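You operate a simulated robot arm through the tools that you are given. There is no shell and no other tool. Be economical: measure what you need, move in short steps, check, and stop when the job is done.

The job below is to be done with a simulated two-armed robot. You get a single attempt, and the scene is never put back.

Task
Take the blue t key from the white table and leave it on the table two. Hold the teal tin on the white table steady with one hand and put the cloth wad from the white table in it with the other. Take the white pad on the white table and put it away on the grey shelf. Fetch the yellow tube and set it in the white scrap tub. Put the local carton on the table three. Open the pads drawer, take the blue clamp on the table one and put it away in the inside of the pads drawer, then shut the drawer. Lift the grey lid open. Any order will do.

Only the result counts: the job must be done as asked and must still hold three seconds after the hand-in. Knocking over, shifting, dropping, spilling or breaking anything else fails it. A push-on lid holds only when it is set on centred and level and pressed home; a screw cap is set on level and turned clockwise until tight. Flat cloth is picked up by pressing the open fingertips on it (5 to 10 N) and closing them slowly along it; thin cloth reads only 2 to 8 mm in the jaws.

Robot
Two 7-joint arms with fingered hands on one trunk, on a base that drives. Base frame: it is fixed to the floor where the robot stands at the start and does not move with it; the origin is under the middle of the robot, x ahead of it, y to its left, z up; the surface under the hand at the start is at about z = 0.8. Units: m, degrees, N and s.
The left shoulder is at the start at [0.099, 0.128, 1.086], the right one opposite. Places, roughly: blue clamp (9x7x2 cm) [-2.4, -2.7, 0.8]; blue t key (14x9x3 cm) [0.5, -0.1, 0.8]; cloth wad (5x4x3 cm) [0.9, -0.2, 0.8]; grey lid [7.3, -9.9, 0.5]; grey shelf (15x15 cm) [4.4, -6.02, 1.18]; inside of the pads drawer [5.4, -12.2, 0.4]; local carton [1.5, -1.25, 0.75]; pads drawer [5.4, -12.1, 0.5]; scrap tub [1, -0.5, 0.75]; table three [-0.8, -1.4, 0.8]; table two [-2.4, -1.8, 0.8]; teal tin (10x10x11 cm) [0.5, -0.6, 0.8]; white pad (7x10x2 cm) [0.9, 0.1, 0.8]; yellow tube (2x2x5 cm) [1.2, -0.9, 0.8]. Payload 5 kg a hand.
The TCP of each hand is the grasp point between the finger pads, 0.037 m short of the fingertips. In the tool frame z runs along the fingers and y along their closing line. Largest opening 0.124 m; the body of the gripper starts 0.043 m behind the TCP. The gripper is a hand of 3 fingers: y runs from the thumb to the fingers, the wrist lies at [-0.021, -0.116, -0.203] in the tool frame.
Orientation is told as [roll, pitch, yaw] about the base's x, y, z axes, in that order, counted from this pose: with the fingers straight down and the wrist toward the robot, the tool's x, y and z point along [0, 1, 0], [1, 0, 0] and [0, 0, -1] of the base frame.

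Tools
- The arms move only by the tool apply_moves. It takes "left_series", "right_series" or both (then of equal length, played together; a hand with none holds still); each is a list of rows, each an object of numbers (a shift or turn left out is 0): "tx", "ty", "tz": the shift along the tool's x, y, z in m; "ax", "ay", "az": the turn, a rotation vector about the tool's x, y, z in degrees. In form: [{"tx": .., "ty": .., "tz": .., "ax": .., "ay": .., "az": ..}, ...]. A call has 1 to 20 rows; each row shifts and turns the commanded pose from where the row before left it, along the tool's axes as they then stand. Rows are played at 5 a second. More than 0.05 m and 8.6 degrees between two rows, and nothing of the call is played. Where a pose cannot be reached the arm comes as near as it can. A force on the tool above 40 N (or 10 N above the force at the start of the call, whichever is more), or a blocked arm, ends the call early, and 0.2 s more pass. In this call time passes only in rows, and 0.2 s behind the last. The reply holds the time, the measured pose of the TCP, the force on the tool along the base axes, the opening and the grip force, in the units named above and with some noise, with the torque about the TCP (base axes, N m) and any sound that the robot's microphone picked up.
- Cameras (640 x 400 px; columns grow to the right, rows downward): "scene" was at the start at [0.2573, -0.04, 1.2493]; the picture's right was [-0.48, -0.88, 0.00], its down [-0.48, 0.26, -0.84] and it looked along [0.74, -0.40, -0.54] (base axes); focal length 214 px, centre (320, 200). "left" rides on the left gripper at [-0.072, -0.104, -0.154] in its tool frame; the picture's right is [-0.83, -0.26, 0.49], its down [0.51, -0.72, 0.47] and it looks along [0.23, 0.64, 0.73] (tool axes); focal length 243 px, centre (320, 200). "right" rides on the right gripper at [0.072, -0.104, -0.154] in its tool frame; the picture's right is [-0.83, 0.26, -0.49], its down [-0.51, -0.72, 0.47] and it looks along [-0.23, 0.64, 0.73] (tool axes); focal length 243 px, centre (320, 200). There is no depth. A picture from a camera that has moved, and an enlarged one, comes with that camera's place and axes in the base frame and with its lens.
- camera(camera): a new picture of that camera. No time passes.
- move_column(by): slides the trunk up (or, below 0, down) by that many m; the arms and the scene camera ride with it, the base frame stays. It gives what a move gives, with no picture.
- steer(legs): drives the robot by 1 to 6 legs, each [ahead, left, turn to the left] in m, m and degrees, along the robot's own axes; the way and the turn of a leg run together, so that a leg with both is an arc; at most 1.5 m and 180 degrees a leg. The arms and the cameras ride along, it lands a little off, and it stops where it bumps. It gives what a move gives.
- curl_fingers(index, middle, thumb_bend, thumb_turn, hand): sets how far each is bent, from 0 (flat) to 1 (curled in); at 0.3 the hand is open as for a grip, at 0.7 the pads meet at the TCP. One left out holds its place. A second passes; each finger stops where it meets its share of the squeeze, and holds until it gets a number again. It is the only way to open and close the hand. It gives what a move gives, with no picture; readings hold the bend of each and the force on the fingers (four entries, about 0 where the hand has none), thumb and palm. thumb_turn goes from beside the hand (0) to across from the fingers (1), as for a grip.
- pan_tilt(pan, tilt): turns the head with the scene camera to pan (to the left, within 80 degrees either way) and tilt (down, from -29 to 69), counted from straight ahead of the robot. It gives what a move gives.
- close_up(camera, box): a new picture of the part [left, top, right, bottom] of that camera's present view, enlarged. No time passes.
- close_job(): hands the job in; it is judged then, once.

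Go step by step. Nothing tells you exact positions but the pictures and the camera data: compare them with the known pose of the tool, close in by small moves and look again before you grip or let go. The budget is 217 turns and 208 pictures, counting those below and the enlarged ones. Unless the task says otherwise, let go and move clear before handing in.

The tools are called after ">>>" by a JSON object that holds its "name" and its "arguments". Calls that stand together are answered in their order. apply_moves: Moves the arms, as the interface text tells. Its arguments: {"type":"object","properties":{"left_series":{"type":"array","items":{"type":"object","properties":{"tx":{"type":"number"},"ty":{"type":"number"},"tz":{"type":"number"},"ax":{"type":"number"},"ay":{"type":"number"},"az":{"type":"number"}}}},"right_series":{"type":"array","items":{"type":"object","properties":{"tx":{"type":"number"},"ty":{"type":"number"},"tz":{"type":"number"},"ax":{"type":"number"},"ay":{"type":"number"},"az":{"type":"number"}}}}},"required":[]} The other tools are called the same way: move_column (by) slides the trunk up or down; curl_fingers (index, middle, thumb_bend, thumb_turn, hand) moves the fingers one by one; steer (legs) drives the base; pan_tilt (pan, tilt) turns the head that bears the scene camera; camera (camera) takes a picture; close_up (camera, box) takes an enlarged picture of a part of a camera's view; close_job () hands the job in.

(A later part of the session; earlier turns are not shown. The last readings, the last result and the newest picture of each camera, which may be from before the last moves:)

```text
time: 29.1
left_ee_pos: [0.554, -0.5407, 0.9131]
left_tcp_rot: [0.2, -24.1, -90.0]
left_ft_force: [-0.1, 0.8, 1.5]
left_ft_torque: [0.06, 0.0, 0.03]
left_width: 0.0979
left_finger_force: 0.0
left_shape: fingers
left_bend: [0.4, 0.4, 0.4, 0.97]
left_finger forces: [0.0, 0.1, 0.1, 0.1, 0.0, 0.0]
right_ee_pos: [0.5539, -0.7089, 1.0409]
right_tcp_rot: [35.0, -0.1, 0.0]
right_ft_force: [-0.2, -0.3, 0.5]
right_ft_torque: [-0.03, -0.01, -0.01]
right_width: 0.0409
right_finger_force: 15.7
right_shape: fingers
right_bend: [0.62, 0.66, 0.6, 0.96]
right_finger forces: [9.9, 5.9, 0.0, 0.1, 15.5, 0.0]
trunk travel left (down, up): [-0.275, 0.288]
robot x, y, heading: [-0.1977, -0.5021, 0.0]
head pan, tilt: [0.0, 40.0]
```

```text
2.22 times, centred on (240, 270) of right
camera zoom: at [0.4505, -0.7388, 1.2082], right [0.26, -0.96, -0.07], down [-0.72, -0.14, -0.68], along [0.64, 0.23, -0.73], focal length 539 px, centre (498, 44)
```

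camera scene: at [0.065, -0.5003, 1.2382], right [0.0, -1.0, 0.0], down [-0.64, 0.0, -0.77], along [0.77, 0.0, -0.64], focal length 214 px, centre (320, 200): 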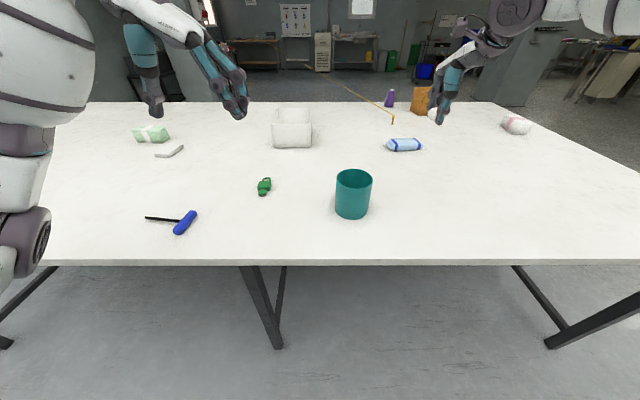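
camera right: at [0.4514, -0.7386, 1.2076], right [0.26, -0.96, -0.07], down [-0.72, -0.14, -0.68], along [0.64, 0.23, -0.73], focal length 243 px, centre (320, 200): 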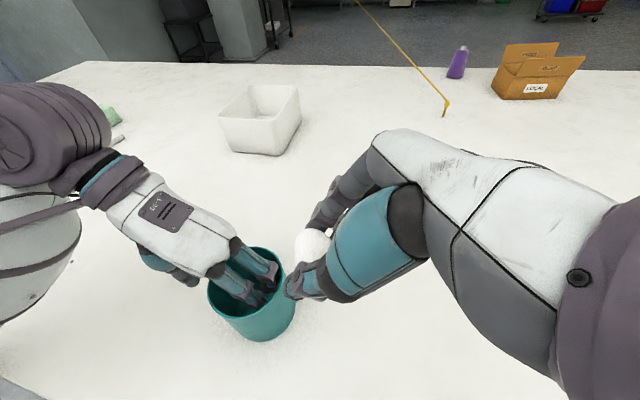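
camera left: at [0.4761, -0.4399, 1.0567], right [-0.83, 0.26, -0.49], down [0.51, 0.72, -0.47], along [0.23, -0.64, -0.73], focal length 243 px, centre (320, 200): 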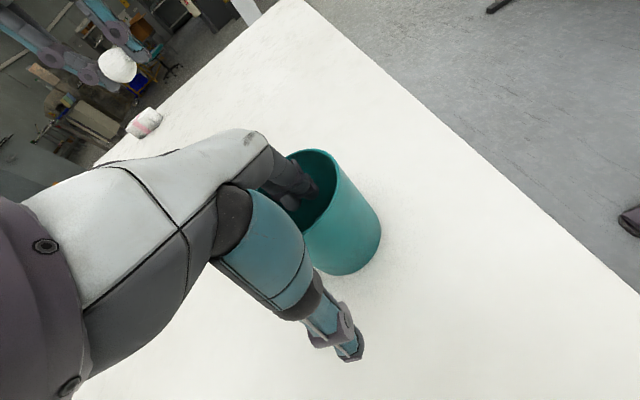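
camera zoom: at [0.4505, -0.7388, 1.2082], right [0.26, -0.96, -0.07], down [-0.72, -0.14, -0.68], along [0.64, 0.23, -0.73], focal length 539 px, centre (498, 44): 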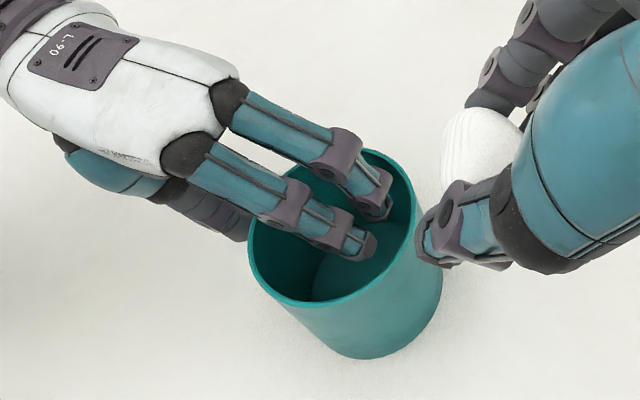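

The knuckles now lean over the left rim, so I'll close the grip.

>>> {"name": "curl_fingers", "arguments": {"hand": "left", "index": 0.74, "middle": 0.74, "thumb_bend": 0.74}}

>>> {"name": "close_up", "arguments": {"camera": "scene", "box": [260, 100, 440, 240]}}

>>> {"name": "close_up", "arguments": {"camera": "right", "box": [140, 180, 340, 360]}}

```text
time: 30.1
left_ee_pos: [0.5542, -0.5398, 0.9131]
left_tcp_rot: [0.1, -23.9, -90.0]
left_ft_force: [0.1, 0.1, -0.7]
left_ft_torque: [0.06, 0.04, 0.0]
left_width: 0.0068
left_finger_force: 10.7
left_shape: fingers
left_bend: [0.73, 0.73, 0.7, 0.96]
left_finger forces: [7.4, 3.5, 0.1, 0.0, 9.9, 0.0]
right_ee_pos: [0.5537, -0.7089, 1.0412]
right_tcp_rot: [35.1, -0.1, 0.0]
right_ft_force: [0.6, -0.1, 0.6]
right_ft_torque: [0.03, 0.01, 0.02]
right_width: 0.0409
right_finger_force: 15.2
right_shape: fingers
right_bend: [0.62, 0.66, 0.6, 0.96]
right_finger forces: [9.8, 5.8, 0.1, 0.1, 15.5, 0.0]
trunk travel left (down, up): [-0.275, 0.288]
robot x, y, heading: [-0.2018, -0.504, 0.1]
head pan, tilt: [0.0, 40.0]
```

```text
2.86 times, centred on (350, 170) of scene
camera zoom: at [0.0635, -0.5001, 1.2386], right [0.0, -1.0, 0.0], down [-0.64, 0.0, -0.77], along [0.77, 0.0, -0.64], focal length 613 px, centre (234, 286)
```

zoom: 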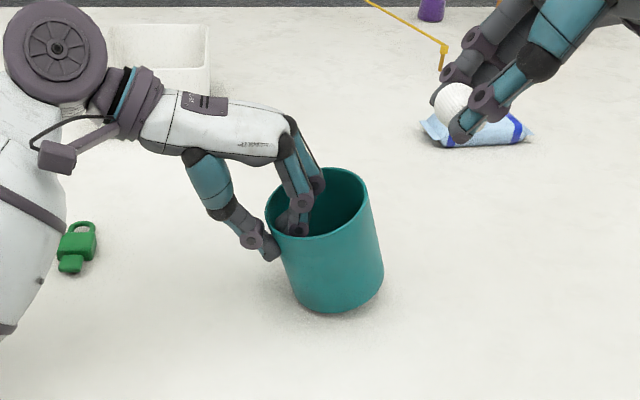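

```text
2.22 times, centred on (240, 270) of right
camera zoom: at [0.4506, -0.7388, 1.2081], right [0.26, -0.96, -0.07], down [-0.72, -0.14, -0.68], along [0.64, 0.23, -0.73], focal length 539 px, centre (498, 44)
```

zoom: 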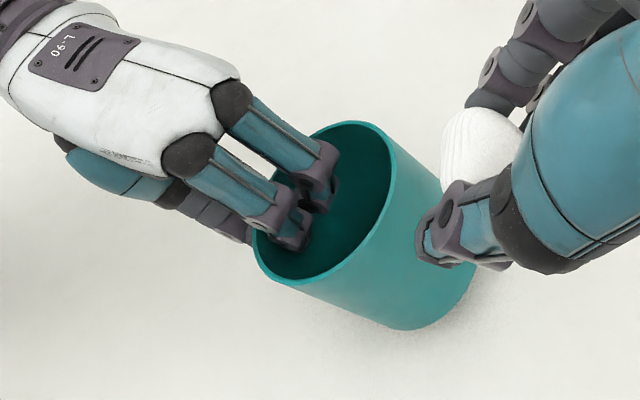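

The tin was picked up by the squeeze and leans slightly, but its opening is now much freer, with its centre at about [0.555, -0.582, 0.93]. I'll bring the wad to the right part of the opening.

>>> {"name": "apply_moves", "arguments": {"right_series": [{"tx": 0.006, "tz": 0.027}, {"tx": 0.006, "tz": 0.027}, {"tx": 0.006, "tz": 0.027}, {"tx": 0.004, "tz": 0.017}]}}

>>> {"name": "close_up", "arguments": {"camera": "scene", "box": [280, 120, 400, 220]}}

>>> {"name": "close_up", "arguments": {"camera": "right", "box": [200, 170, 380, 320]}}

```text
time: 31.1
left_ee_pos: [0.5539, -0.5405, 0.9116]
left_tcp_rot: [0.0, -23.8, -90.1]
left_ft_force: [-2.5, 11.0, -5.6]
left_ft_torque: [0.3, 0.05, -0.05]
left_width: 0.0073
left_finger_force: 8.9
left_shape: fingers
left_bend: [0.73, 0.74, 0.68, 0.96]
left_finger forces: [2.7, 0.2, 0.1, 0.0, 13.9, 0.1]
right_ee_pos: [0.5554, -0.6366, 0.9742]
right_tcp_rot: [34.9, -0.2, -0.1]
right_ft_force: [1.7, -10.8, 7.1]
right_ft_torque: [-0.27, -0.2, -0.2]
right_width: 0.0408
right_finger_force: 19.4
right_shape: fingers
right_bend: [0.61, 0.66, 0.6, 0.96]
right_finger forces: [11.3, 10.2, 0.0, 0.0, 17.1, 0.0]
trunk travel left (down, up): [-0.275, 0.288]
robot x, y, heading: [-0.1977, -0.5029, -0.1]
head pan, tilt: [0.0, 40.0]
```

```text
4.00 times, centred on (340, 170) of scene
camera zoom: at [0.0634, -0.5008, 1.2387], right [0.0, -1.0, 0.0], down [-0.64, 0.0, -0.77], along [0.77, 0.0, -0.64], focal length 858 px, centre (240, 320)
```

zoom: 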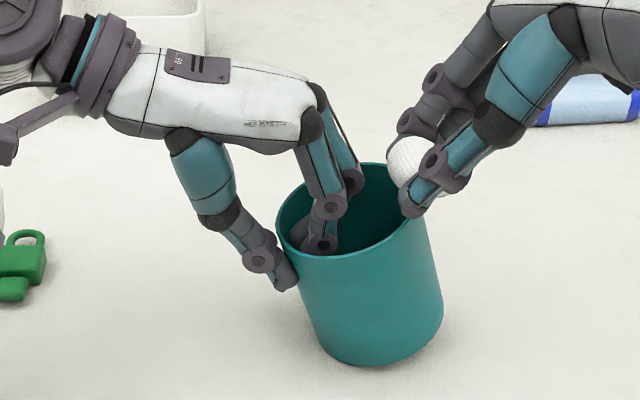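

```text
2.67 times, centred on (290, 245) of right
camera zoom: at [0.4515, -0.6663, 1.1409], right [0.26, -0.96, -0.07], down [-0.72, -0.14, -0.68], along [0.64, 0.23, -0.73], focal length 647 px, centre (400, 80)
```

zoom: 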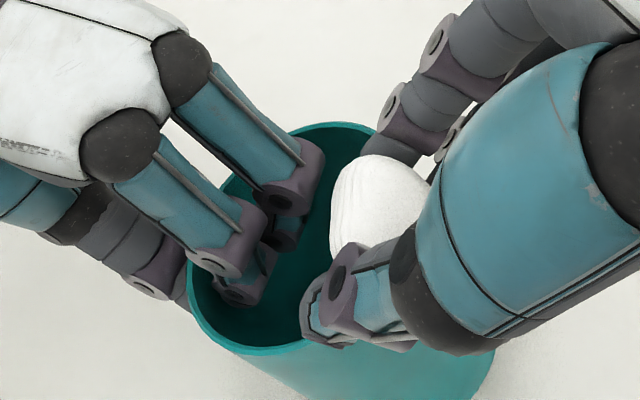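

The right fingertips are resting on the right rim. I'll lift 2 cm, then go 3 cm further left over the opening.

>>> {"name": "apply_moves", "arguments": {"right_series": [{"tx": 0.0115, "tz": -0.0164}, {"tx": 0.006, "tz": -0.008}, {"tx": 0.0123, "tz": 0.0086}, {"tx": 0.0123, "tz": 0.0086}]}}

>>> {"name": "close_up", "arguments": {"camera": "scene", "box": [280, 120, 400, 220]}}

>>> {"name": "close_up", "arguments": {"camera": "right", "box": [200, 170, 380, 320]}}

```text
time: 32.0
left_ee_pos: [0.5541, -0.5406, 0.9116]
left_tcp_rot: [-0.1, -23.9, -89.9]
left_ft_force: [1.3, 18.3, -3.2]
left_ft_torque: [-1.14, 0.17, 0.31]
left_width: 0.0069
left_finger_force: 20.2
left_shape: fingers
left_bend: [0.73, 0.74, 0.68, 0.96]
left_finger forces: [7.9, 21.6, 0.0, 0.1, 10.8, 0.1]
right_ee_pos: [0.5543, -0.6071, 1.0036]
right_tcp_rot: [34.9, -0.1, -0.2]
right_ft_force: [-1.8, -18.5, 1.4]
right_ft_torque: [-0.38, 0.04, -0.14]
right_width: 0.0413
right_finger_force: 19.2
right_shape: fingers
right_bend: [0.61, 0.66, 0.59, 0.96]
right_finger forces: [13.5, 6.7, 0.1, 0.0, 17.8, 0.1]
trunk travel left (down, up): [-0.275, 0.288]
robot x, y, heading: [-0.1968, -0.5023, 0.1]
head pan, tilt: [0.0, 40.0]
```

```text
4.00 times, centred on (340, 170) of scene
camera zoom: at [0.0636, -0.5005, 1.2386], right [0.0, -1.0, 0.0], down [-0.64, 0.0, -0.77], along [0.77, 0.0, -0.64], focal length 858 px, centre (240, 320)
```

zoom: 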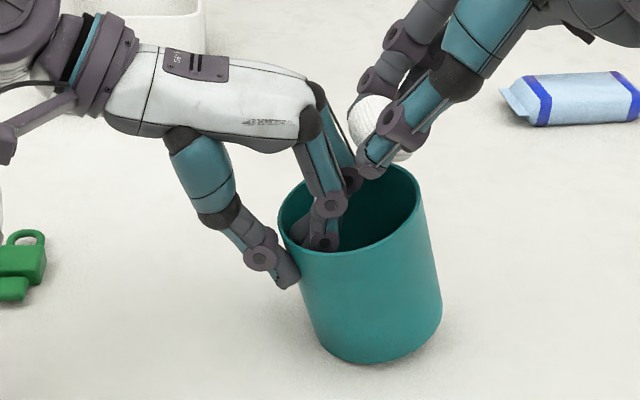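

```text
2.67 times, centred on (290, 245) of right
camera zoom: at [0.4512, -0.6361, 1.1703], right [0.26, -0.96, -0.07], down [-0.72, -0.14, -0.68], along [0.64, 0.23, -0.73], focal length 647 px, centre (400, 80)
```

zoom: 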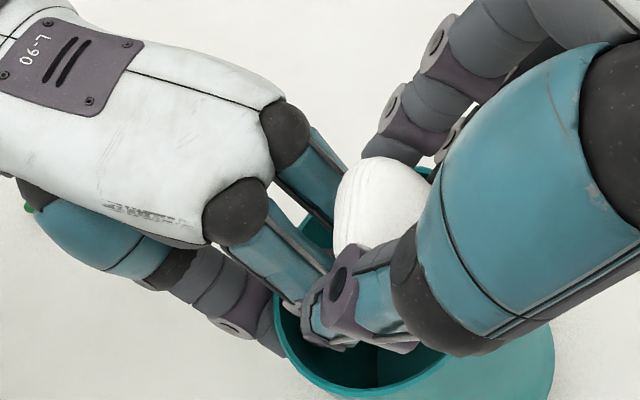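

The wad is right above the opening but touches a left finger. I'll shift 2 cm right and 2 cm down, then release.

>>> {"name": "apply_moves", "arguments": {"right_series": [{"tx": -0.0164, "tz": -0.0115}, {"tx": -0.0115, "tz": 0.0164}]}}

>>> {"name": "close_up", "arguments": {"camera": "scene", "box": [280, 120, 400, 220]}}

>>> {"name": "close_up", "arguments": {"camera": "right", "box": [200, 170, 380, 320]}}

```text
time: 32.6
left_ee_pos: [0.5538, -0.5416, 0.9121]
left_tcp_rot: [0.0, -24.0, -90.1]
left_ft_force: [1.6, 0.5, -0.5]
left_ft_torque: [0.06, 0.02, -0.04]
left_width: 0.0064
left_finger_force: 9.5
left_shape: fingers
left_bend: [0.73, 0.74, 0.69, 0.96]
left_finger forces: [7.3, 2.7, 0.1, 0.0, 9.5, 0.0]
right_ee_pos: [0.5537, -0.6242, 0.9848]
right_tcp_rot: [35.0, -0.2, 0.0]
right_ft_force: [-0.5, -0.6, 0.0]
right_ft_torque: [0.01, 0.03, 0.01]
right_width: 0.0411
right_finger_force: 16.6
right_shape: fingers
right_bend: [0.62, 0.66, 0.6, 0.96]
right_finger forces: [10.0, 6.3, 0.0, 0.1, 16.3, 0.1]
trunk travel left (down, up): [-0.275, 0.288]
robot x, y, heading: [-0.1985, -0.5037, 0.0]
head pan, tilt: [0.0, 40.0]
```

```text
4.00 times, centred on (340, 170) of scene
camera zoom: at [0.0632, -0.5004, 1.2386], right [0.0, -1.0, 0.0], down [-0.64, 0.0, -0.77], along [0.77, 0.0, -0.64], focal length 858 px, centre (240, 320)
```

zoom: 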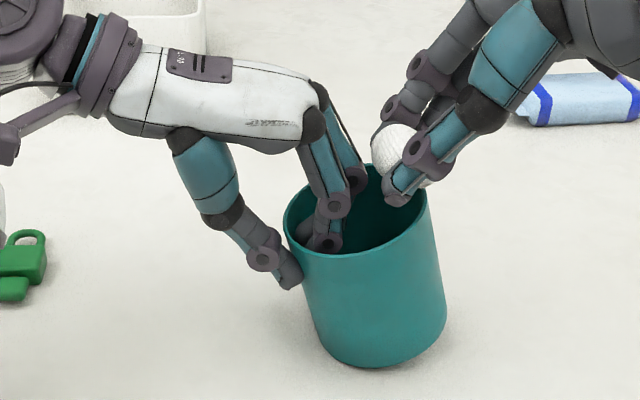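

```text
2.67 times, centred on (290, 245) of right
camera zoom: at [0.4505, -0.6544, 1.1508], right [0.26, -0.96, -0.07], down [-0.72, -0.14, -0.68], along [0.64, 0.23, -0.73], focal length 647 px, centre (400, 80)
```

zoom: 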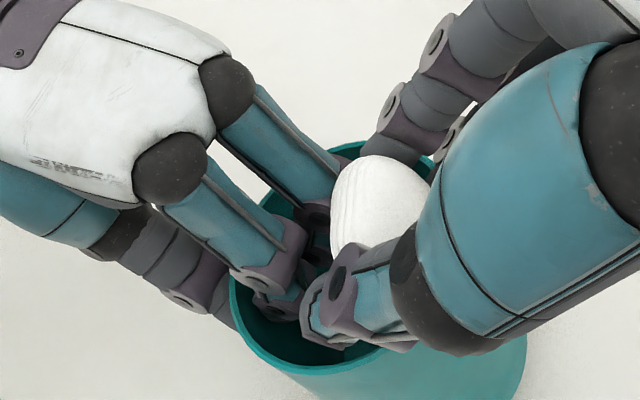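

The wad hangs free right above the opening. I'll release it.

>>> {"name": "apply_moves", "arguments": {"right_series": [{"tx": -0.002, "tz": 0.01}]}}

>>> {"name": "curl_fingers", "arguments": {"hand": "right", "index": 0.42, "middle": 0.42, "thumb_bend": 0.42}}

>>> {"name": "close_up", "arguments": {"camera": "scene", "box": [280, 120, 400, 220]}}

>>> {"name": "close_up", "arguments": {"camera": "right", "box": [200, 170, 380, 320]}}

```text
time: 33.0
left_ee_pos: [0.5546, -0.541, 0.9126]
left_tcp_rot: [0.1, -23.9, -90.0]
left_ft_force: [2.0, 7.6, -8.1]
left_ft_torque: [0.03, 0.2, 0.18]
left_width: 0.0072
left_finger_force: 18.4
left_shape: fingers
left_bend: [0.73, 0.74, 0.69, 0.96]
left_finger forces: [8.4, 15.5, 0.1, 0.1, 11.6, 0.1]
right_ee_pos: [0.5541, -0.6213, 0.9751]
right_tcp_rot: [35.0, -0.2, -0.1]
right_ft_force: [-0.5, -7.2, 8.4]
right_ft_torque: [0.12, -0.1, -0.08]
right_width: 0.0411
right_finger_force: 18.2
right_shape: fingers
right_bend: [0.62, 0.66, 0.6, 0.96]
right_finger forces: [12.4, 6.1, 0.0, 0.0, 17.9, 0.0]
trunk travel left (down, up): [-0.275, 0.288]
robot x, y, heading: [-0.1991, -0.5031, -0.0]
head pan, tilt: [0.0, 40.0]
```

```text
time: 34.0
left_ee_pos: [0.5546, -0.5416, 0.9133]
left_tcp_rot: [0.0, -24.0, -89.9]
left_ft_force: [0.3, -0.4, -0.5]
left_ft_torque: [0.04, 0.01, 0.0]
left_width: 0.0067
left_finger_force: 10.2
left_shape: fingers
left_bend: [0.73, 0.74, 0.69, 0.96]
left_finger forces: [7.3, 3.0, 0.0, 0.0, 9.7, 0.0]
right_ee_pos: [0.5533, -0.6199, 0.9739]
right_tcp_rot: [34.9, -0.1, 0.0]
right_ft_force: [-0.9, -0.6, 0.9]
right_ft_torque: [0.05, 0.01, 0.01]
right_width: 0.0919
right_finger_force: 0.1
right_shape: fingers
right_bend: [0.42, 0.42, 0.42, 0.97]
right_finger forces: [0.0, 0.0, 0.0, 0.0, 0.1, 0.0]
trunk travel left (down, up): [-0.275, 0.288]
robot x, y, heading: [-0.2012, -0.5045, 0.1]
head pan, tilt: [0.0, 40.0]
```

```text
4.00 times, centred on (340, 170) of scene
camera zoom: at [0.0635, -0.5005, 1.2386], right [0.0, -1.0, 0.0], down [-0.64, 0.0, -0.77], along [0.77, 0.0, -0.64], focal length 858 px, centre (240, 320)
```

zoom: 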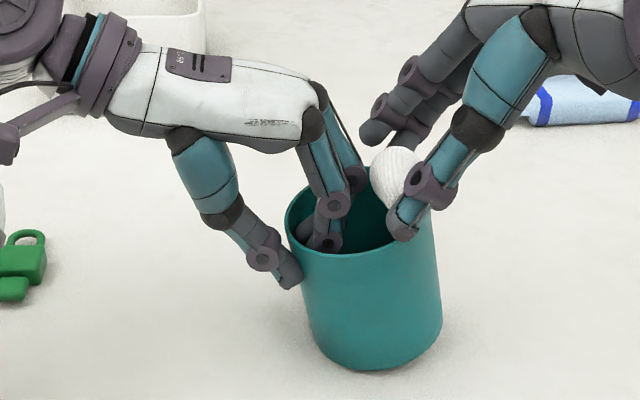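

```text
2.67 times, centred on (290, 245) of right
camera zoom: at [0.4506, -0.6507, 1.1411], right [0.26, -0.96, -0.07], down [-0.72, -0.14, -0.68], along [0.64, 0.23, -0.73], focal length 647 px, centre (400, 80)
```

zoom: 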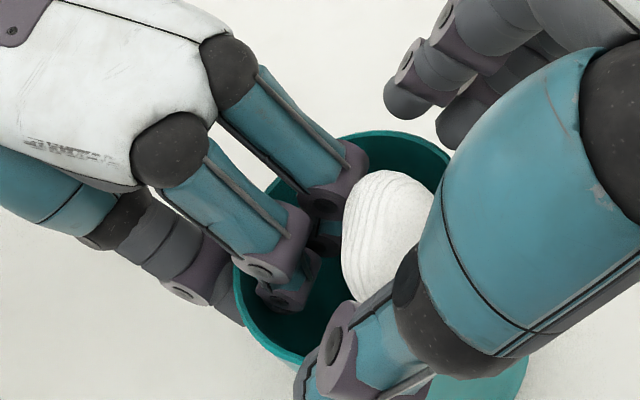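

The wad rests wedged between the left fingers and the right rim. I'll back the right hand off carefully and see if it settles.

>>> {"name": "apply_moves", "arguments": {"right_series": [{"tz": -0.02}, {"tz": -0.03}, {"tz": -0.03}]}}

>>> {"name": "close_up", "arguments": {"camera": "scene", "box": [280, 120, 400, 220]}}

>>> {"name": "close_up", "arguments": {"camera": "right", "box": [200, 170, 380, 320]}}

```text
time: 34.9
left_ee_pos: [0.5542, -0.5411, 0.9132]
left_tcp_rot: [0.0, -24.0, -90.0]
left_ft_force: [0.6, 0.6, -1.2]
left_ft_torque: [0.08, 0.01, -0.01]
left_width: 0.0067
left_finger_force: 9.7
left_shape: fingers
left_bend: [0.73, 0.74, 0.69, 0.96]
left_finger forces: [7.3, 2.9, 0.1, 0.0, 9.7, 0.1]
right_ee_pos: [0.5538, -0.6664, 1.0393]
right_tcp_rot: [35.0, -0.1, 0.0]
right_ft_force: [0.5, 0.9, -0.6]
right_ft_torque: [-0.03, 0.01, -0.01]
right_width: 0.0918
right_finger_force: 0.2
right_shape: fingers
right_bend: [0.42, 0.42, 0.42, 0.97]
right_finger forces: [0.0, 0.0, 0.0, 0.0, 0.0, 0.0]
trunk travel left (down, up): [-0.275, 0.288]
robot x, y, heading: [-0.1995, -0.5025, -0.1]
head pan, tilt: [0.0, 40.0]
```

```text
4.00 times, centred on (340, 170) of scene
camera zoom: at [0.0636, -0.5006, 1.2386], right [0.0, -1.0, 0.0], down [-0.64, 0.0, -0.77], along [0.77, 0.0, -0.64], focal length 858 px, centre (240, 320)
```

zoom: 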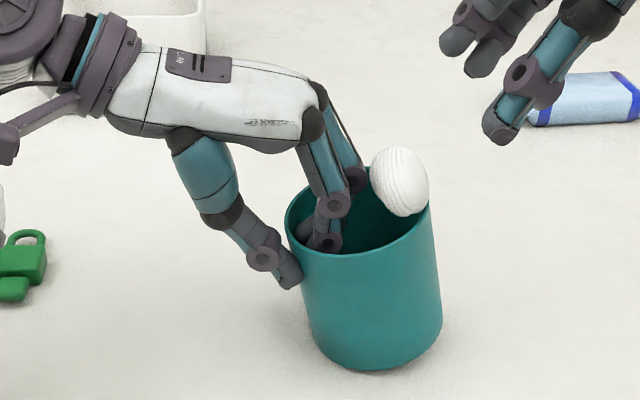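

```text
2.67 times, centred on (290, 245) of right
camera zoom: at [0.4508, -0.697, 1.2062], right [0.26, -0.96, -0.07], down [-0.72, -0.14, -0.68], along [0.64, 0.23, -0.73], focal length 647 px, centre (400, 80)
```

zoom: 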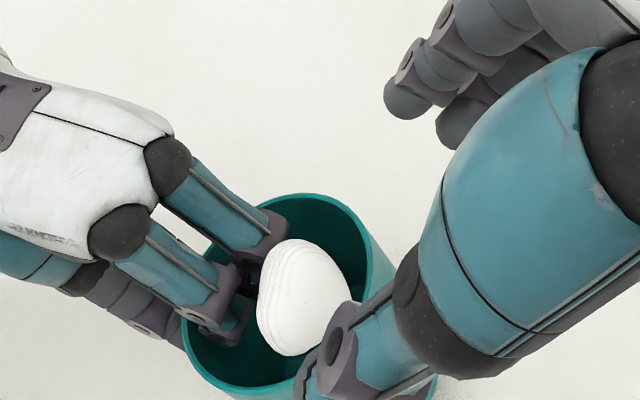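

The wad sits at about [0.547, -0.607, 0.954], lodged between the fingers and the right rim. I'll slowly turn the tin upright so the wad leans inward.

>>> {"name": "apply_moves", "arguments": {"left_series": [{"ax": 2}, {"ax": 2}, {"ax": 2}, {"ax": 2}, {"ax": 2}, {"ax": 2}, {"ax": 2}, {"ax": 2}]}}

>>> {"name": "close_up", "arguments": {"camera": "scene", "box": [280, 120, 400, 220]}}

>>> {"name": "close_up", "arguments": {"camera": "right", "box": [200, 170, 380, 320]}}

```text
time: 36.6
left_ee_pos: [0.5546, -0.5411, 0.9108]
left_tcp_rot: [0.0, -8.1, -90.0]
left_ft_force: [0.6, -0.8, 2.2]
left_ft_torque: [-0.05, 0.02, -0.05]
left_width: 0.0053
left_finger_force: 9.9
left_shape: fingers
left_bend: [0.74, 0.74, 0.69, 0.96]
left_finger forces: [8.1, 2.9, 0.0, 0.0, 9.5, 0.1]
right_ee_pos: [0.5544, -0.667, 1.0384]
right_tcp_rot: [34.9, 0.1, 0.0]
right_ft_force: [0.2, 0.6, 0.8]
right_ft_torque: [-0.03, -0.01, -0.01]
right_width: 0.0919
right_finger_force: 0.0
right_shape: fingers
right_bend: [0.42, 0.42, 0.42, 0.97]
right_finger forces: [0.0, 0.0, 0.0, 0.1, 0.1, 0.0]
trunk travel left (down, up): [-0.275, 0.288]
robot x, y, heading: [-0.2006, -0.5025, 0.3]
head pan, tilt: [0.0, 40.0]
```

```text
4.00 times, centred on (340, 170) of scene
camera zoom: at [0.0643, -0.5, 1.2384], right [0.0, -1.0, 0.0], down [-0.64, 0.0, -0.77], along [0.77, 0.0, -0.64], focal length 858 px, centre (240, 320)
```

zoom: 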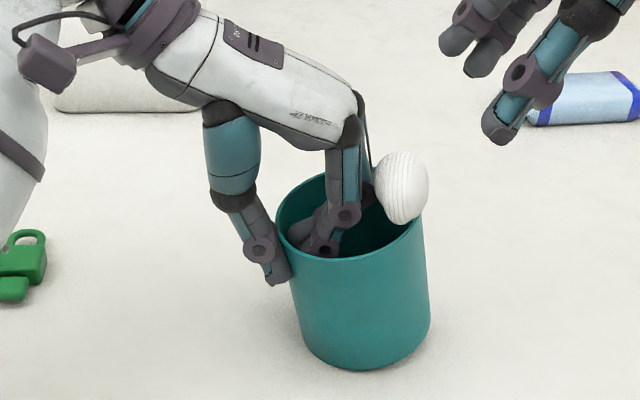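

```text
2.67 times, centred on (290, 245) of right
camera zoom: at [0.4515, -0.6963, 1.2058], right [0.26, -0.96, -0.07], down [-0.72, -0.14, -0.68], along [0.64, 0.23, -0.73], focal length 647 px, centre (400, 80)
```

zoom: 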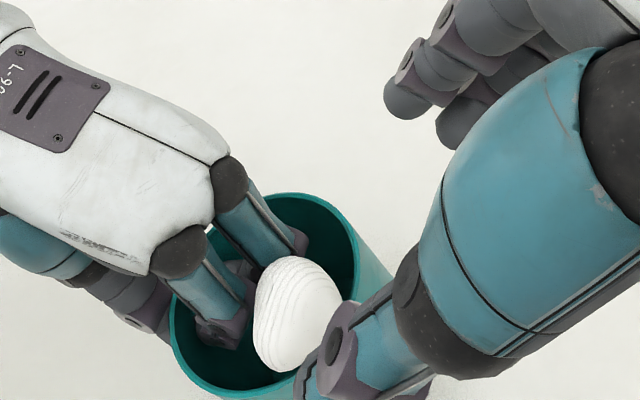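

The knuckles push the wad outward when the tin is upright, so I'll regrip the wad with the right hand along the same path and redo the left hold more lightly.

>>> {"name": "apply_moves", "arguments": {"right_series": [{"ty": -0.008, "tz": 0.02}, {"tz": 0.03}, {"tz": 0.03}]}}

>>> {"name": "curl_fingers", "arguments": {"hand": "right", "index": 0.7, "middle": 0.7, "thumb_bend": 0.7}}

>>> {"name": "close_up", "arguments": {"camera": "scene", "box": [280, 120, 400, 220]}}

>>> {"name": "close_up", "arguments": {"camera": "right", "box": [200, 170, 380, 320]}}

```text
time: 37.5
left_ee_pos: [0.5546, -0.542, 0.9112]
left_tcp_rot: [0.0, -8.0, -90.0]
left_ft_force: [0.3, 0.3, 4.1]
left_ft_torque: [0.01, 0.05, -0.03]
left_width: 0.0054
left_finger_force: 11.1
left_shape: fingers
left_bend: [0.74, 0.74, 0.69, 0.96]
left_finger forces: [8.3, 3.0, 0.0, 0.0, 10.0, 0.1]
right_ee_pos: [0.5474, -0.6207, 0.9721]
right_tcp_rot: [35.0, -0.1, 0.0]
right_ft_force: [0.3, -0.2, 0.5]
right_ft_torque: [-0.02, 0.0, 0.02]
right_width: 0.092
right_finger_force: 0.1
right_shape: fingers
right_bend: [0.42, 0.42, 0.42, 0.97]
right_finger forces: [0.0, 0.1, 0.1, 0.1, 0.0, 0.1]
trunk travel left (down, up): [-0.275, 0.288]
robot x, y, heading: [-0.1975, -0.5008, 0.2]
head pan, tilt: [0.0, 40.0]
```

```text
time: 38.5
left_ee_pos: [0.554, -0.5398, 0.9133]
left_tcp_rot: [0.0, -7.9, -90.0]
left_ft_force: [-12.5, 18.0, -0.5]
left_ft_torque: [0.24, -0.04, -0.48]
left_width: 0.0055
left_finger_force: 11.4
left_shape: fingers
left_bend: [0.74, 0.73, 0.68, 0.96]
left_finger forces: [0.7, 6.8, 0.1, 0.0, 15.7, 0.0]
right_ee_pos: [0.5455, -0.6221, 0.9752]
right_tcp_rot: [35.1, -0.2, -0.1]
right_ft_force: [14.5, -19.8, 18.3]
right_ft_torque: [-0.49, -0.92, -0.77]
right_width: 0.0418
right_finger_force: 18.6
right_shape: fingers
right_bend: [0.57, 0.6, 0.62, 0.96]
right_finger forces: [0.0, 25.5, 0.0, 0.1, 11.4, 0.0]
trunk travel left (down, up): [-0.275, 0.288]
robot x, y, heading: [-0.1968, -0.5036, 0.1]
head pan, tilt: [0.0, 40.0]
```

```text
4.00 times, centred on (340, 170) of scene
camera zoom: at [0.063, -0.4998, 1.2388], right [0.0, -1.0, 0.0], down [-0.64, 0.0, -0.77], along [0.77, 0.0, -0.64], focal length 858 px, centre (240, 320)
```

zoom: 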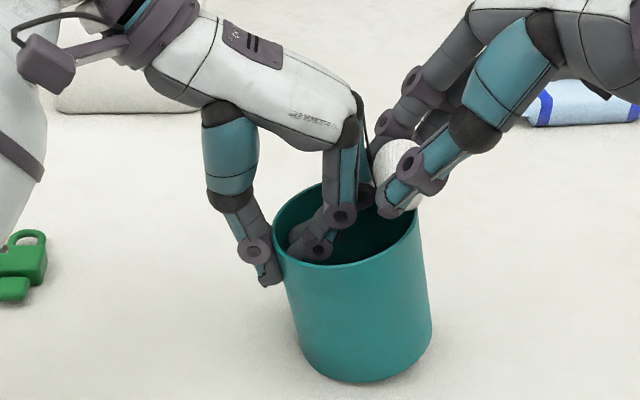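

```text
2.67 times, centred on (290, 245) of right
camera zoom: at [0.4429, -0.6505, 1.1418], right [0.26, -0.96, -0.07], down [-0.72, -0.14, -0.68], along [0.64, 0.23, -0.73], focal length 647 px, centre (400, 80)
```

zoom: 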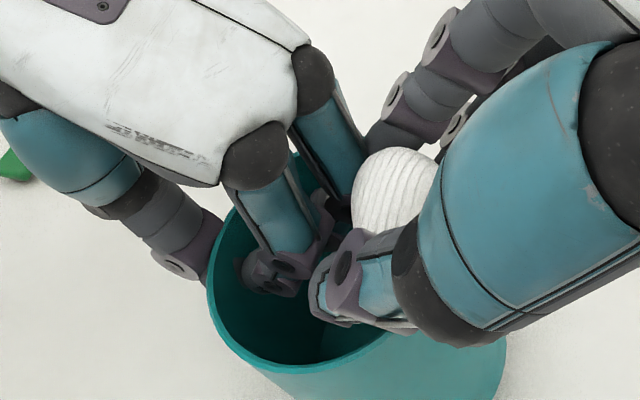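

The wad is gripped again. I'll lift it clear before redoing the left hold.

>>> {"name": "apply_moves", "arguments": {"right_series": [{"tz": -0.01}, {"tz": -0.02}, {"tz": -0.03}, {"tz": -0.03}, {"tz": -0.03}]}}

>>> {"name": "close_up", "arguments": {"camera": "scene", "box": [260, 100, 440, 240]}}

```text
time: 39.6
left_ee_pos: [0.5552, -0.5413, 0.9116]
left_tcp_rot: [0.0, -8.1, -90.1]
left_ft_force: [-0.4, -0.9, 3.8]
left_ft_torque: [0.05, 0.07, -0.01]
left_width: 0.0049
left_finger_force: 11.0
left_shape: fingers
left_bend: [0.74, 0.74, 0.69, 0.96]
left_finger forces: [8.8, 2.3, 0.0, 0.1, 10.1, 0.1]
right_ee_pos: [0.5446, -0.6903, 1.0733]
right_tcp_rot: [35.0, 0.0, 0.0]
right_ft_force: [0.0, -0.1, 0.7]
right_ft_torque: [0.0, -0.02, -0.04]
right_width: 0.0415
right_finger_force: 15.3
right_shape: fingers
right_bend: [0.58, 0.63, 0.62, 0.96]
right_finger forces: [8.9, 6.2, 0.1, 0.0, 15.0, 0.0]
trunk travel left (down, up): [-0.275, 0.288]
robot x, y, heading: [-0.1981, -0.5001, -0.1]
head pan, tilt: [0.0, 40.0]
```

```text
2.86 times, centred on (350, 170) of scene
camera zoom: at [0.0637, -0.5004, 1.2386], right [0.0, -1.0, 0.0], down [-0.64, 0.0, -0.77], along [0.77, 0.0, -0.64], focal length 613 px, centre (234, 286)
```

zoom: 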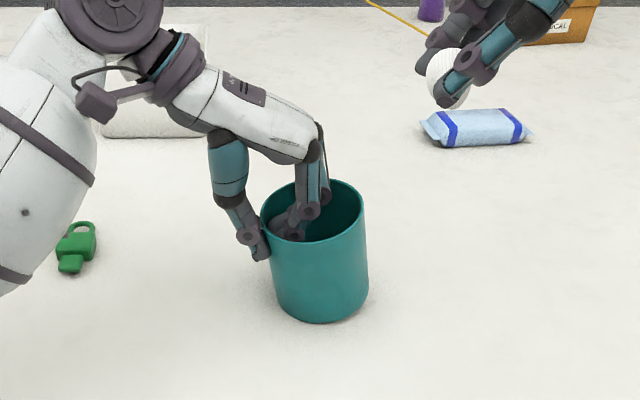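

The wad is safely back in hand. I'll open the left hand so the tin stands, then check it.

>>> {"name": "curl_fingers", "arguments": {"hand": "left", "index": 0.45, "middle": 0.45, "thumb_bend": 0.45}}

>>> {"name": "close_up", "arguments": {"camera": "scene", "box": [260, 100, 440, 240]}}

>>> {"name": "close_up", "arguments": {"camera": "right", "box": [140, 180, 340, 360]}}

```text
time: 40.6
left_ee_pos: [0.5546, -0.5415, 0.911]
left_tcp_rot: [0.0, -8.0, -90.0]
left_ft_force: [0.6, -0.2, -0.9]
left_ft_torque: [-0.01, 0.0, 0.01]
left_width: 0.0822
left_finger_force: 0.0
left_shape: fingers
left_bend: [0.45, 0.45, 0.45, 0.97]
left_finger forces: [0.0, 0.0, 0.0, 0.0, 0.0, 0.0]
right_ee_pos: [0.5449, -0.6888, 1.0722]
right_tcp_rot: [35.0, 0.1, -0.1]
right_ft_force: [-0.6, -0.3, 0.0]
right_ft_torque: [-0.02, 0.01, 0.01]
right_width: 0.0412
right_finger_force: 14.9
right_shape: fingers
right_bend: [0.58, 0.63, 0.62, 0.96]
right_finger forces: [9.0, 6.1, 0.0, 0.1, 15.1, 0.0]
trunk travel left (down, up): [-0.275, 0.288]
robot x, y, heading: [-0.202, -0.5023, -0.1]
head pan, tilt: [0.0, 40.0]
```

```text
2.86 times, centred on (350, 170) of scene
camera zoom: at [0.0645, -0.4999, 1.2384], right [0.0, -1.0, 0.0], down [-0.64, 0.0, -0.77], along [0.77, 0.0, -0.64], focal length 613 px, centre (234, 286)
```

zoom: 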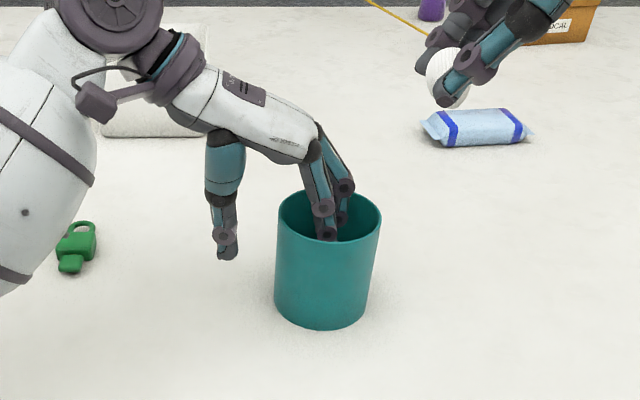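

```text
2.22 times, centred on (240, 270) of right
camera zoom: at [0.4428, -0.7191, 1.2392], right [0.26, -0.96, -0.07], down [-0.72, -0.14, -0.68], along [0.64, 0.23, -0.73], focal length 539 px, centre (498, 44)
```

zoom: 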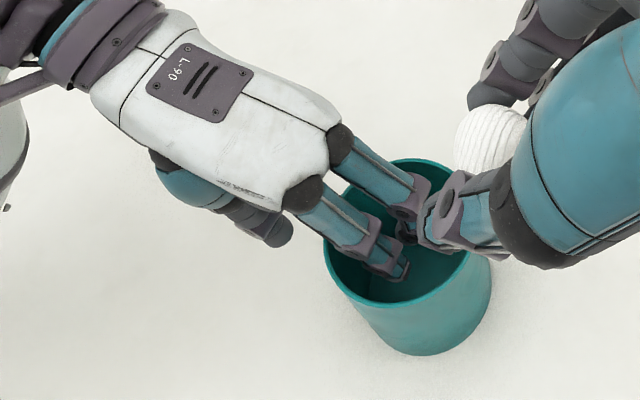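

The tin stands upright again, centred near [0.565, -0.592]. I'll lean the left hand further out and close it in small steps for a light hold.

>>> {"name": "apply_moves", "arguments": {"left_series": [{"tx": 0.009}, {"ax": -7}, {"ax": -7}, {"ax": -7}, {"ax": -6}]}}

>>> {"name": "curl_fingers", "arguments": {"hand": "left", "index": 0.67, "middle": 0.67, "thumb_bend": 0.67}}

>>> {"name": "close_up", "arguments": {"camera": "scene", "box": [260, 100, 440, 240]}}

>>> {"name": "close_up", "arguments": {"camera": "right", "box": [140, 180, 340, 360]}}

```text
time: 42.0
left_ee_pos: [0.5532, -0.542, 0.9384]
left_tcp_rot: [2.9, -34.8, -91.6]
left_ft_force: [0.1, -0.1, -0.2]
left_ft_torque: [-0.02, 0.0, -0.01]
left_width: 0.083
left_finger_force: 0.3
left_shape: fingers
left_bend: [0.45, 0.45, 0.45, 0.97]
left_finger forces: [0.1, 0.1, 0.1, 0.0, 0.0, 0.0]
right_ee_pos: [0.5311, -0.6942, 1.0788]
right_tcp_rot: [35.3, -0.8, 0.1]
right_ft_force: [0.0, -0.1, 0.8]
right_ft_torque: [0.01, 0.01, 0.0]
right_width: 0.0411
right_finger_force: 14.7
right_shape: fingers
right_bend: [0.58, 0.63, 0.62, 0.96]
right_finger forces: [8.8, 6.2, 0.1, 0.1, 15.1, 0.1]
trunk travel left (down, up): [-0.275, 0.288]
robot x, y, heading: [-0.2019, -0.5006, -0.2]
head pan, tilt: [0.0, 40.0]
stopped in row 5 (left hand): the arm was blocked; the commanded pose is now the measured one
```

```text
time: 43.0
left_ee_pos: [0.5536, -0.5427, 0.9384]
left_tcp_rot: [2.8, -34.7, -91.6]
left_ft_force: [-0.1, -0.8, 0.9]
left_ft_torque: [0.06, 0.01, -0.04]
left_width: 0.0162
left_finger_force: 0.3
left_shape: fingers
left_bend: [0.67, 0.67, 0.67, 0.97]
left_finger forces: [0.0, 0.1, 0.0, 0.1, 0.2, 0.1]
right_ee_pos: [0.5305, -0.6934, 1.0824]
right_tcp_rot: [35.3, -0.8, 0.0]
right_ft_force: [0.0, 0.3, -0.1]
right_ft_torque: [-0.05, 0.01, -0.02]
right_width: 0.0412
right_finger_force: 14.9
right_shape: fingers
right_bend: [0.58, 0.63, 0.62, 0.96]
right_finger forces: [8.9, 6.1, 0.1, 0.1, 15.1, 0.0]
trunk travel left (down, up): [-0.275, 0.288]
robot x, y, heading: [-0.1977, -0.5025, -0.1]
head pan, tilt: [0.0, 40.0]
```

```text
2.86 times, centred on (350, 170) of scene
camera zoom: at [0.0468, -0.5058, 1.2423], right [0.0, -1.0, -0.01], down [-0.63, 0.0, -0.78], along [0.78, 0.0, -0.63], focal length 613 px, centre (234, 286)
```

zoom: 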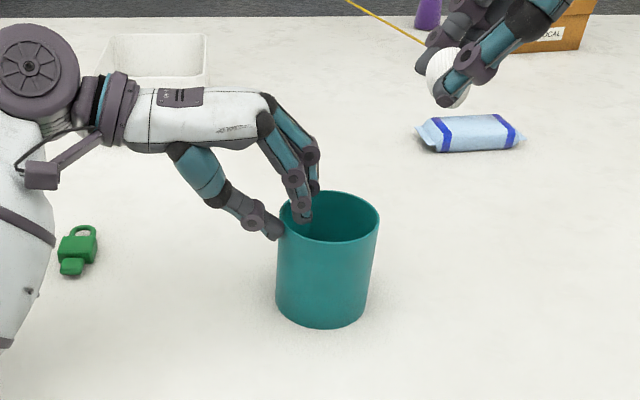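

```text
2.22 times, centred on (240, 270) of right
camera zoom: at [0.4253, -0.7247, 1.2475], right [0.26, -0.96, -0.07], down [-0.71, -0.14, -0.69], along [0.65, 0.23, -0.72], focal length 539 px, centre (498, 44)
```

zoom: 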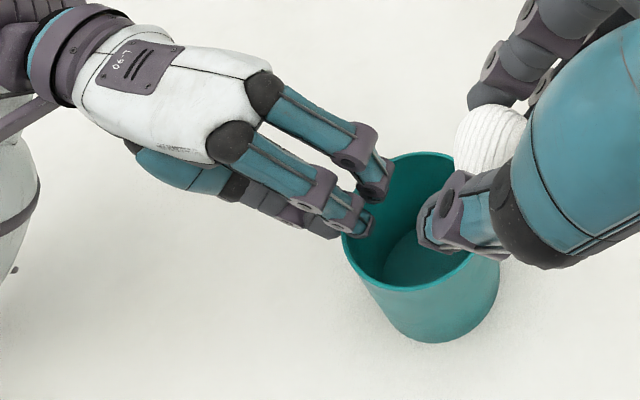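

The left forearm got blocked, probably at the table edge, so I'll reduce the lean to about 24° and check that everything settles.

>>> {"name": "apply_moves", "arguments": {"left_series": [{"ax": 3.5}, {"ax": 3.5}, {"ax": 3.5}]}}

>>> {"name": "camera", "arguments": {"camera": "scene"}}

>>> {"name": "camera", "arguments": {"camera": "left"}}

```text
time: 43.9
left_ee_pos: [0.5683, -0.5383, 0.924]
left_tcp_rot: [1.2, -24.5, -90.4]
left_ft_force: [0.1, 0.5, 0.2]
left_ft_torque: [0.0, 0.01, -0.01]
left_width: 0.0159
left_finger_force: 0.2
left_shape: fingers
left_bend: [0.67, 0.67, 0.67, 0.97]
left_finger forces: [0.1, 0.0, 0.0, 0.0, 0.2, 0.0]
right_ee_pos: [0.5482, -0.6882, 1.0714]
right_tcp_rot: [34.9, 0.0, 0.0]
right_ft_force: [1.6, 0.1, -0.7]
right_ft_torque: [0.01, 0.02, -0.01]
right_width: 0.0413
right_finger_force: 15.0
right_shape: fingers
right_bend: [0.58, 0.63, 0.62, 0.96]
right_finger forces: [8.9, 6.2, 0.0, 0.0, 15.1, 0.0]
trunk travel left (down, up): [-0.275, 0.288]
robot x, y, heading: [-0.1962, -0.5044, -0.1]
head pan, tilt: [0.0, 40.0]
```

```text
154 pictures are left
camera scene: at [0.0662, -0.4995, 1.2378], right [0.0, -1.0, 0.0], down [-0.64, 0.0, -0.77], along [0.77, 0.0, -0.64], focal length 214 px, centre (320, 200)
```

scene: 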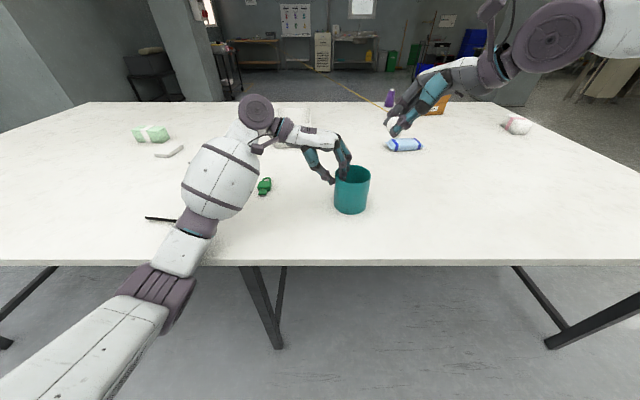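

```text
153 pictures are left
camera left: at [0.4931, -0.3795, 1.018], right [-0.82, 0.03, -0.57], down [0.52, 0.46, -0.72], along [0.24, -0.89, -0.4], focal length 243 px, centre (320, 200)
```

left: 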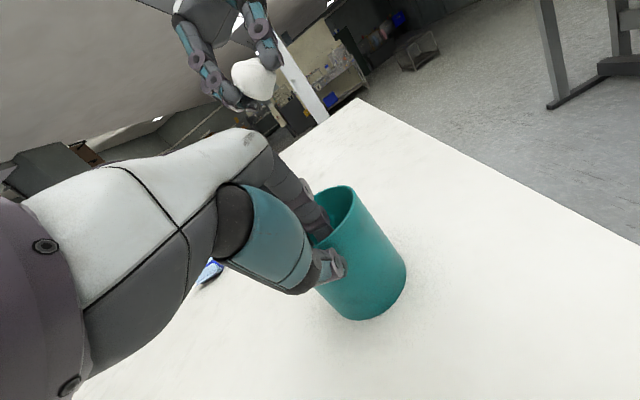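

The forearm passes over the table edge, and nothing else looks disturbed. I'll close the left fingers a bit more for a light pinch.

>>> {"name": "curl_fingers", "arguments": {"hand": "left", "index": 0.7, "middle": 0.7, "thumb_bend": 0.7}}

>>> {"name": "close_up", "arguments": {"camera": "scene", "box": [260, 100, 440, 240]}}

>>> {"name": "close_up", "arguments": {"camera": "right", "box": [140, 180, 340, 360]}}

```text
time: 44.9
left_ee_pos: [0.5655, -0.5373, 0.9252]
left_tcp_rot: [1.3, -24.5, -90.4]
left_ft_force: [-0.4, -0.8, 0.1]
left_ft_torque: [0.02, 0.0, 0.0]
left_width: 0.0113
left_finger_force: 2.4
left_shape: fingers
left_bend: [0.69, 0.69, 0.68, 0.97]
left_finger forces: [1.4, 1.1, 0.0, 0.0, 2.6, 0.1]
right_ee_pos: [0.5475, -0.6894, 1.0711]
right_tcp_rot: [35.0, 0.0, 0.0]
right_ft_force: [-0.9, 1.2, 0.4]
right_ft_torque: [0.02, 0.0, -0.01]
right_width: 0.0413
right_finger_force: 15.3
right_shape: fingers
right_bend: [0.58, 0.63, 0.62, 0.96]
right_finger forces: [8.9, 6.0, 0.0, 0.1, 15.0, 0.0]
trunk travel left (down, up): [-0.275, 0.288]
robot x, y, heading: [-0.1998, -0.5034, -0.0]
head pan, tilt: [0.0, 40.0]
```

```text
2.86 times, centred on (350, 170) of scene
camera zoom: at [0.0646, -0.4994, 1.2383], right [0.0, -1.0, 0.0], down [-0.64, 0.0, -0.77], along [0.77, 0.0, -0.64], focal length 613 px, centre (234, 286)
```

zoom: 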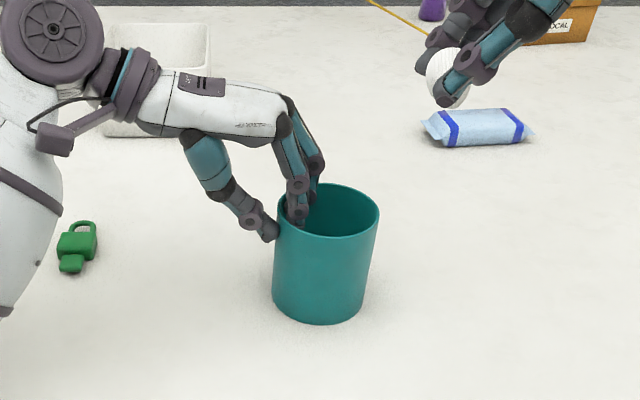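

```text
2.22 times, centred on (240, 270) of right
camera zoom: at [0.4431, -0.7183, 1.239], right [0.26, -0.96, -0.07], down [-0.72, -0.15, -0.68], along [0.64, 0.23, -0.73], focal length 539 px, centre (498, 44)
```

zoom: 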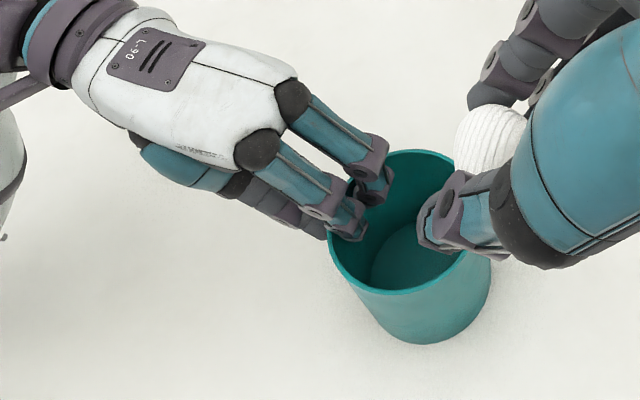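

This is a light 2.4 N hold with the tin upright and the opening wide, its centre near [0.568, -0.593, 0.915]. I'll move the wad over the free part.

>>> {"name": "apply_moves", "arguments": {"right_series": [{"tx": -0.00325, "ty": 0.0056, "tz": 0.0347}, {"tx": -0.00325, "ty": 0.0056, "tz": 0.0347}, {"tx": -0.00325, "ty": 0.0056, "tz": 0.0347}, {"tx": -0.00325, "ty": 0.0056, "tz": 0.0347}]}}

>>> {"name": "close_up", "arguments": {"camera": "scene", "box": [280, 120, 400, 220]}}

>>> {"name": "close_up", "arguments": {"camera": "right", "box": [200, 170, 380, 320]}}

```text
time: 45.9
left_ee_pos: [0.5673, -0.5383, 0.924]
left_tcp_rot: [1.3, -24.5, -90.4]
left_ft_force: [1.3, 0.9, -0.8]
left_ft_torque: [0.0, 0.04, -0.01]
left_width: 0.0115
left_finger_force: 3.7
left_shape: fingers
left_bend: [0.69, 0.69, 0.68, 0.97]
left_finger forces: [1.4, 2.6, 0.0, 0.1, 2.6, 0.0]
right_ee_pos: [0.5716, -0.6191, 0.9485]
right_tcp_rot: [35.0, 0.1, 0.1]
right_ft_force: [0.6, -0.5, -0.9]
right_ft_torque: [-0.02, 0.05, 0.02]
right_width: 0.0409
right_finger_force: 14.8
right_shape: fingers
right_bend: [0.59, 0.63, 0.62, 0.96]
right_finger forces: [8.9, 5.9, 0.1, 0.0, 15.2, 0.0]
trunk travel left (down, up): [-0.275, 0.288]
robot x, y, heading: [-0.2039, -0.4993, 0.2]
head pan, tilt: [0.0, 40.0]
```

```text
4.00 times, centred on (340, 170) of scene
camera zoom: at [0.0665, -0.4998, 1.2378], right [0.0, -1.0, 0.0], down [-0.64, 0.0, -0.76], along [0.76, 0.0, -0.64], focal length 858 px, centre (240, 320)
```

zoom: 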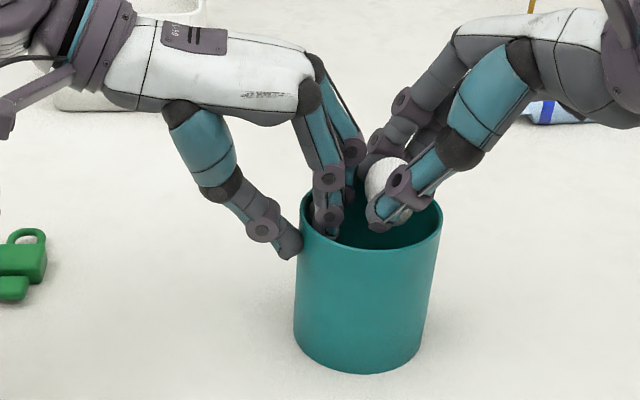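

```text
2.67 times, centred on (290, 245) of right
camera zoom: at [0.468, -0.6496, 1.116], right [0.26, -0.96, -0.07], down [-0.72, -0.15, -0.68], along [0.64, 0.23, -0.73], focal length 647 px, centre (400, 80)
```

zoom: 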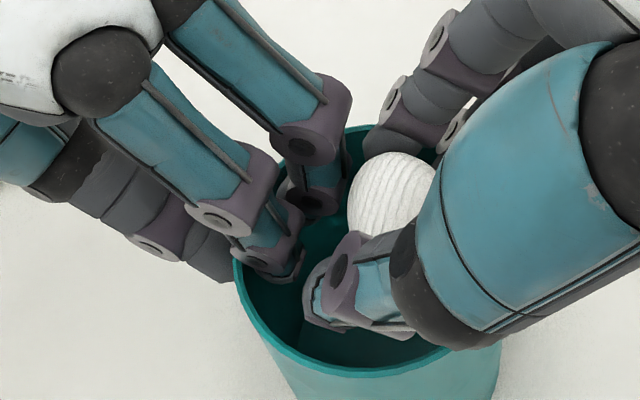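

The wad is right in the opening, so I'll release it in small steps.

>>> {"name": "curl_fingers", "arguments": {"hand": "right", "index": 0.5, "middle": 0.5, "thumb_bend": 0.5}}

>>> {"name": "close_up", "arguments": {"camera": "right", "box": [200, 170, 380, 320]}}

```text
time: 46.9
left_ee_pos: [0.5655, -0.5387, 0.9255]
left_tcp_rot: [1.4, -24.5, -90.5]
left_ft_force: [2.0, -2.0, 0.0]
left_ft_torque: [0.03, -0.03, 0.08]
left_width: 0.0124
left_finger_force: 3.0
left_shape: fingers
left_bend: [0.68, 0.7, 0.68, 0.97]
left_finger forces: [3.5, 0.4, 0.0, 0.0, 2.2, 0.0]
right_ee_pos: [0.5695, -0.6191, 0.9507]
right_tcp_rot: [35.0, -0.1, 0.1]
right_ft_force: [-2.0, 1.2, 2.7]
right_ft_torque: [0.04, -0.01, 0.08]
right_width: 0.0673
right_finger_force: 1.3
right_shape: fingers
right_bend: [0.5, 0.51, 0.5, 0.97]
right_finger forces: [0.0, 3.0, 0.0, 0.0, 0.0, 0.0]
trunk travel left (down, up): [-0.275, 0.288]
robot x, y, heading: [-0.1984, -0.5017, 0.0]
head pan, tilt: [0.0, 40.0]
```

```text
2.67 times, centred on (290, 245) of right
camera zoom: at [0.4658, -0.649, 1.1181], right [0.26, -0.96, -0.07], down [-0.72, -0.15, -0.68], along [0.64, 0.23, -0.73], focal length 647 px, centre (400, 80)
```

zoom: 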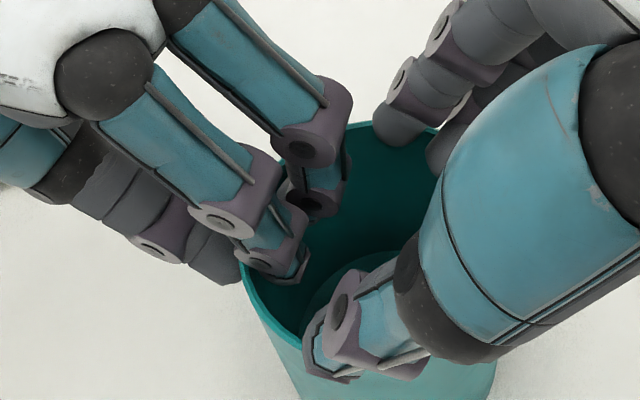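

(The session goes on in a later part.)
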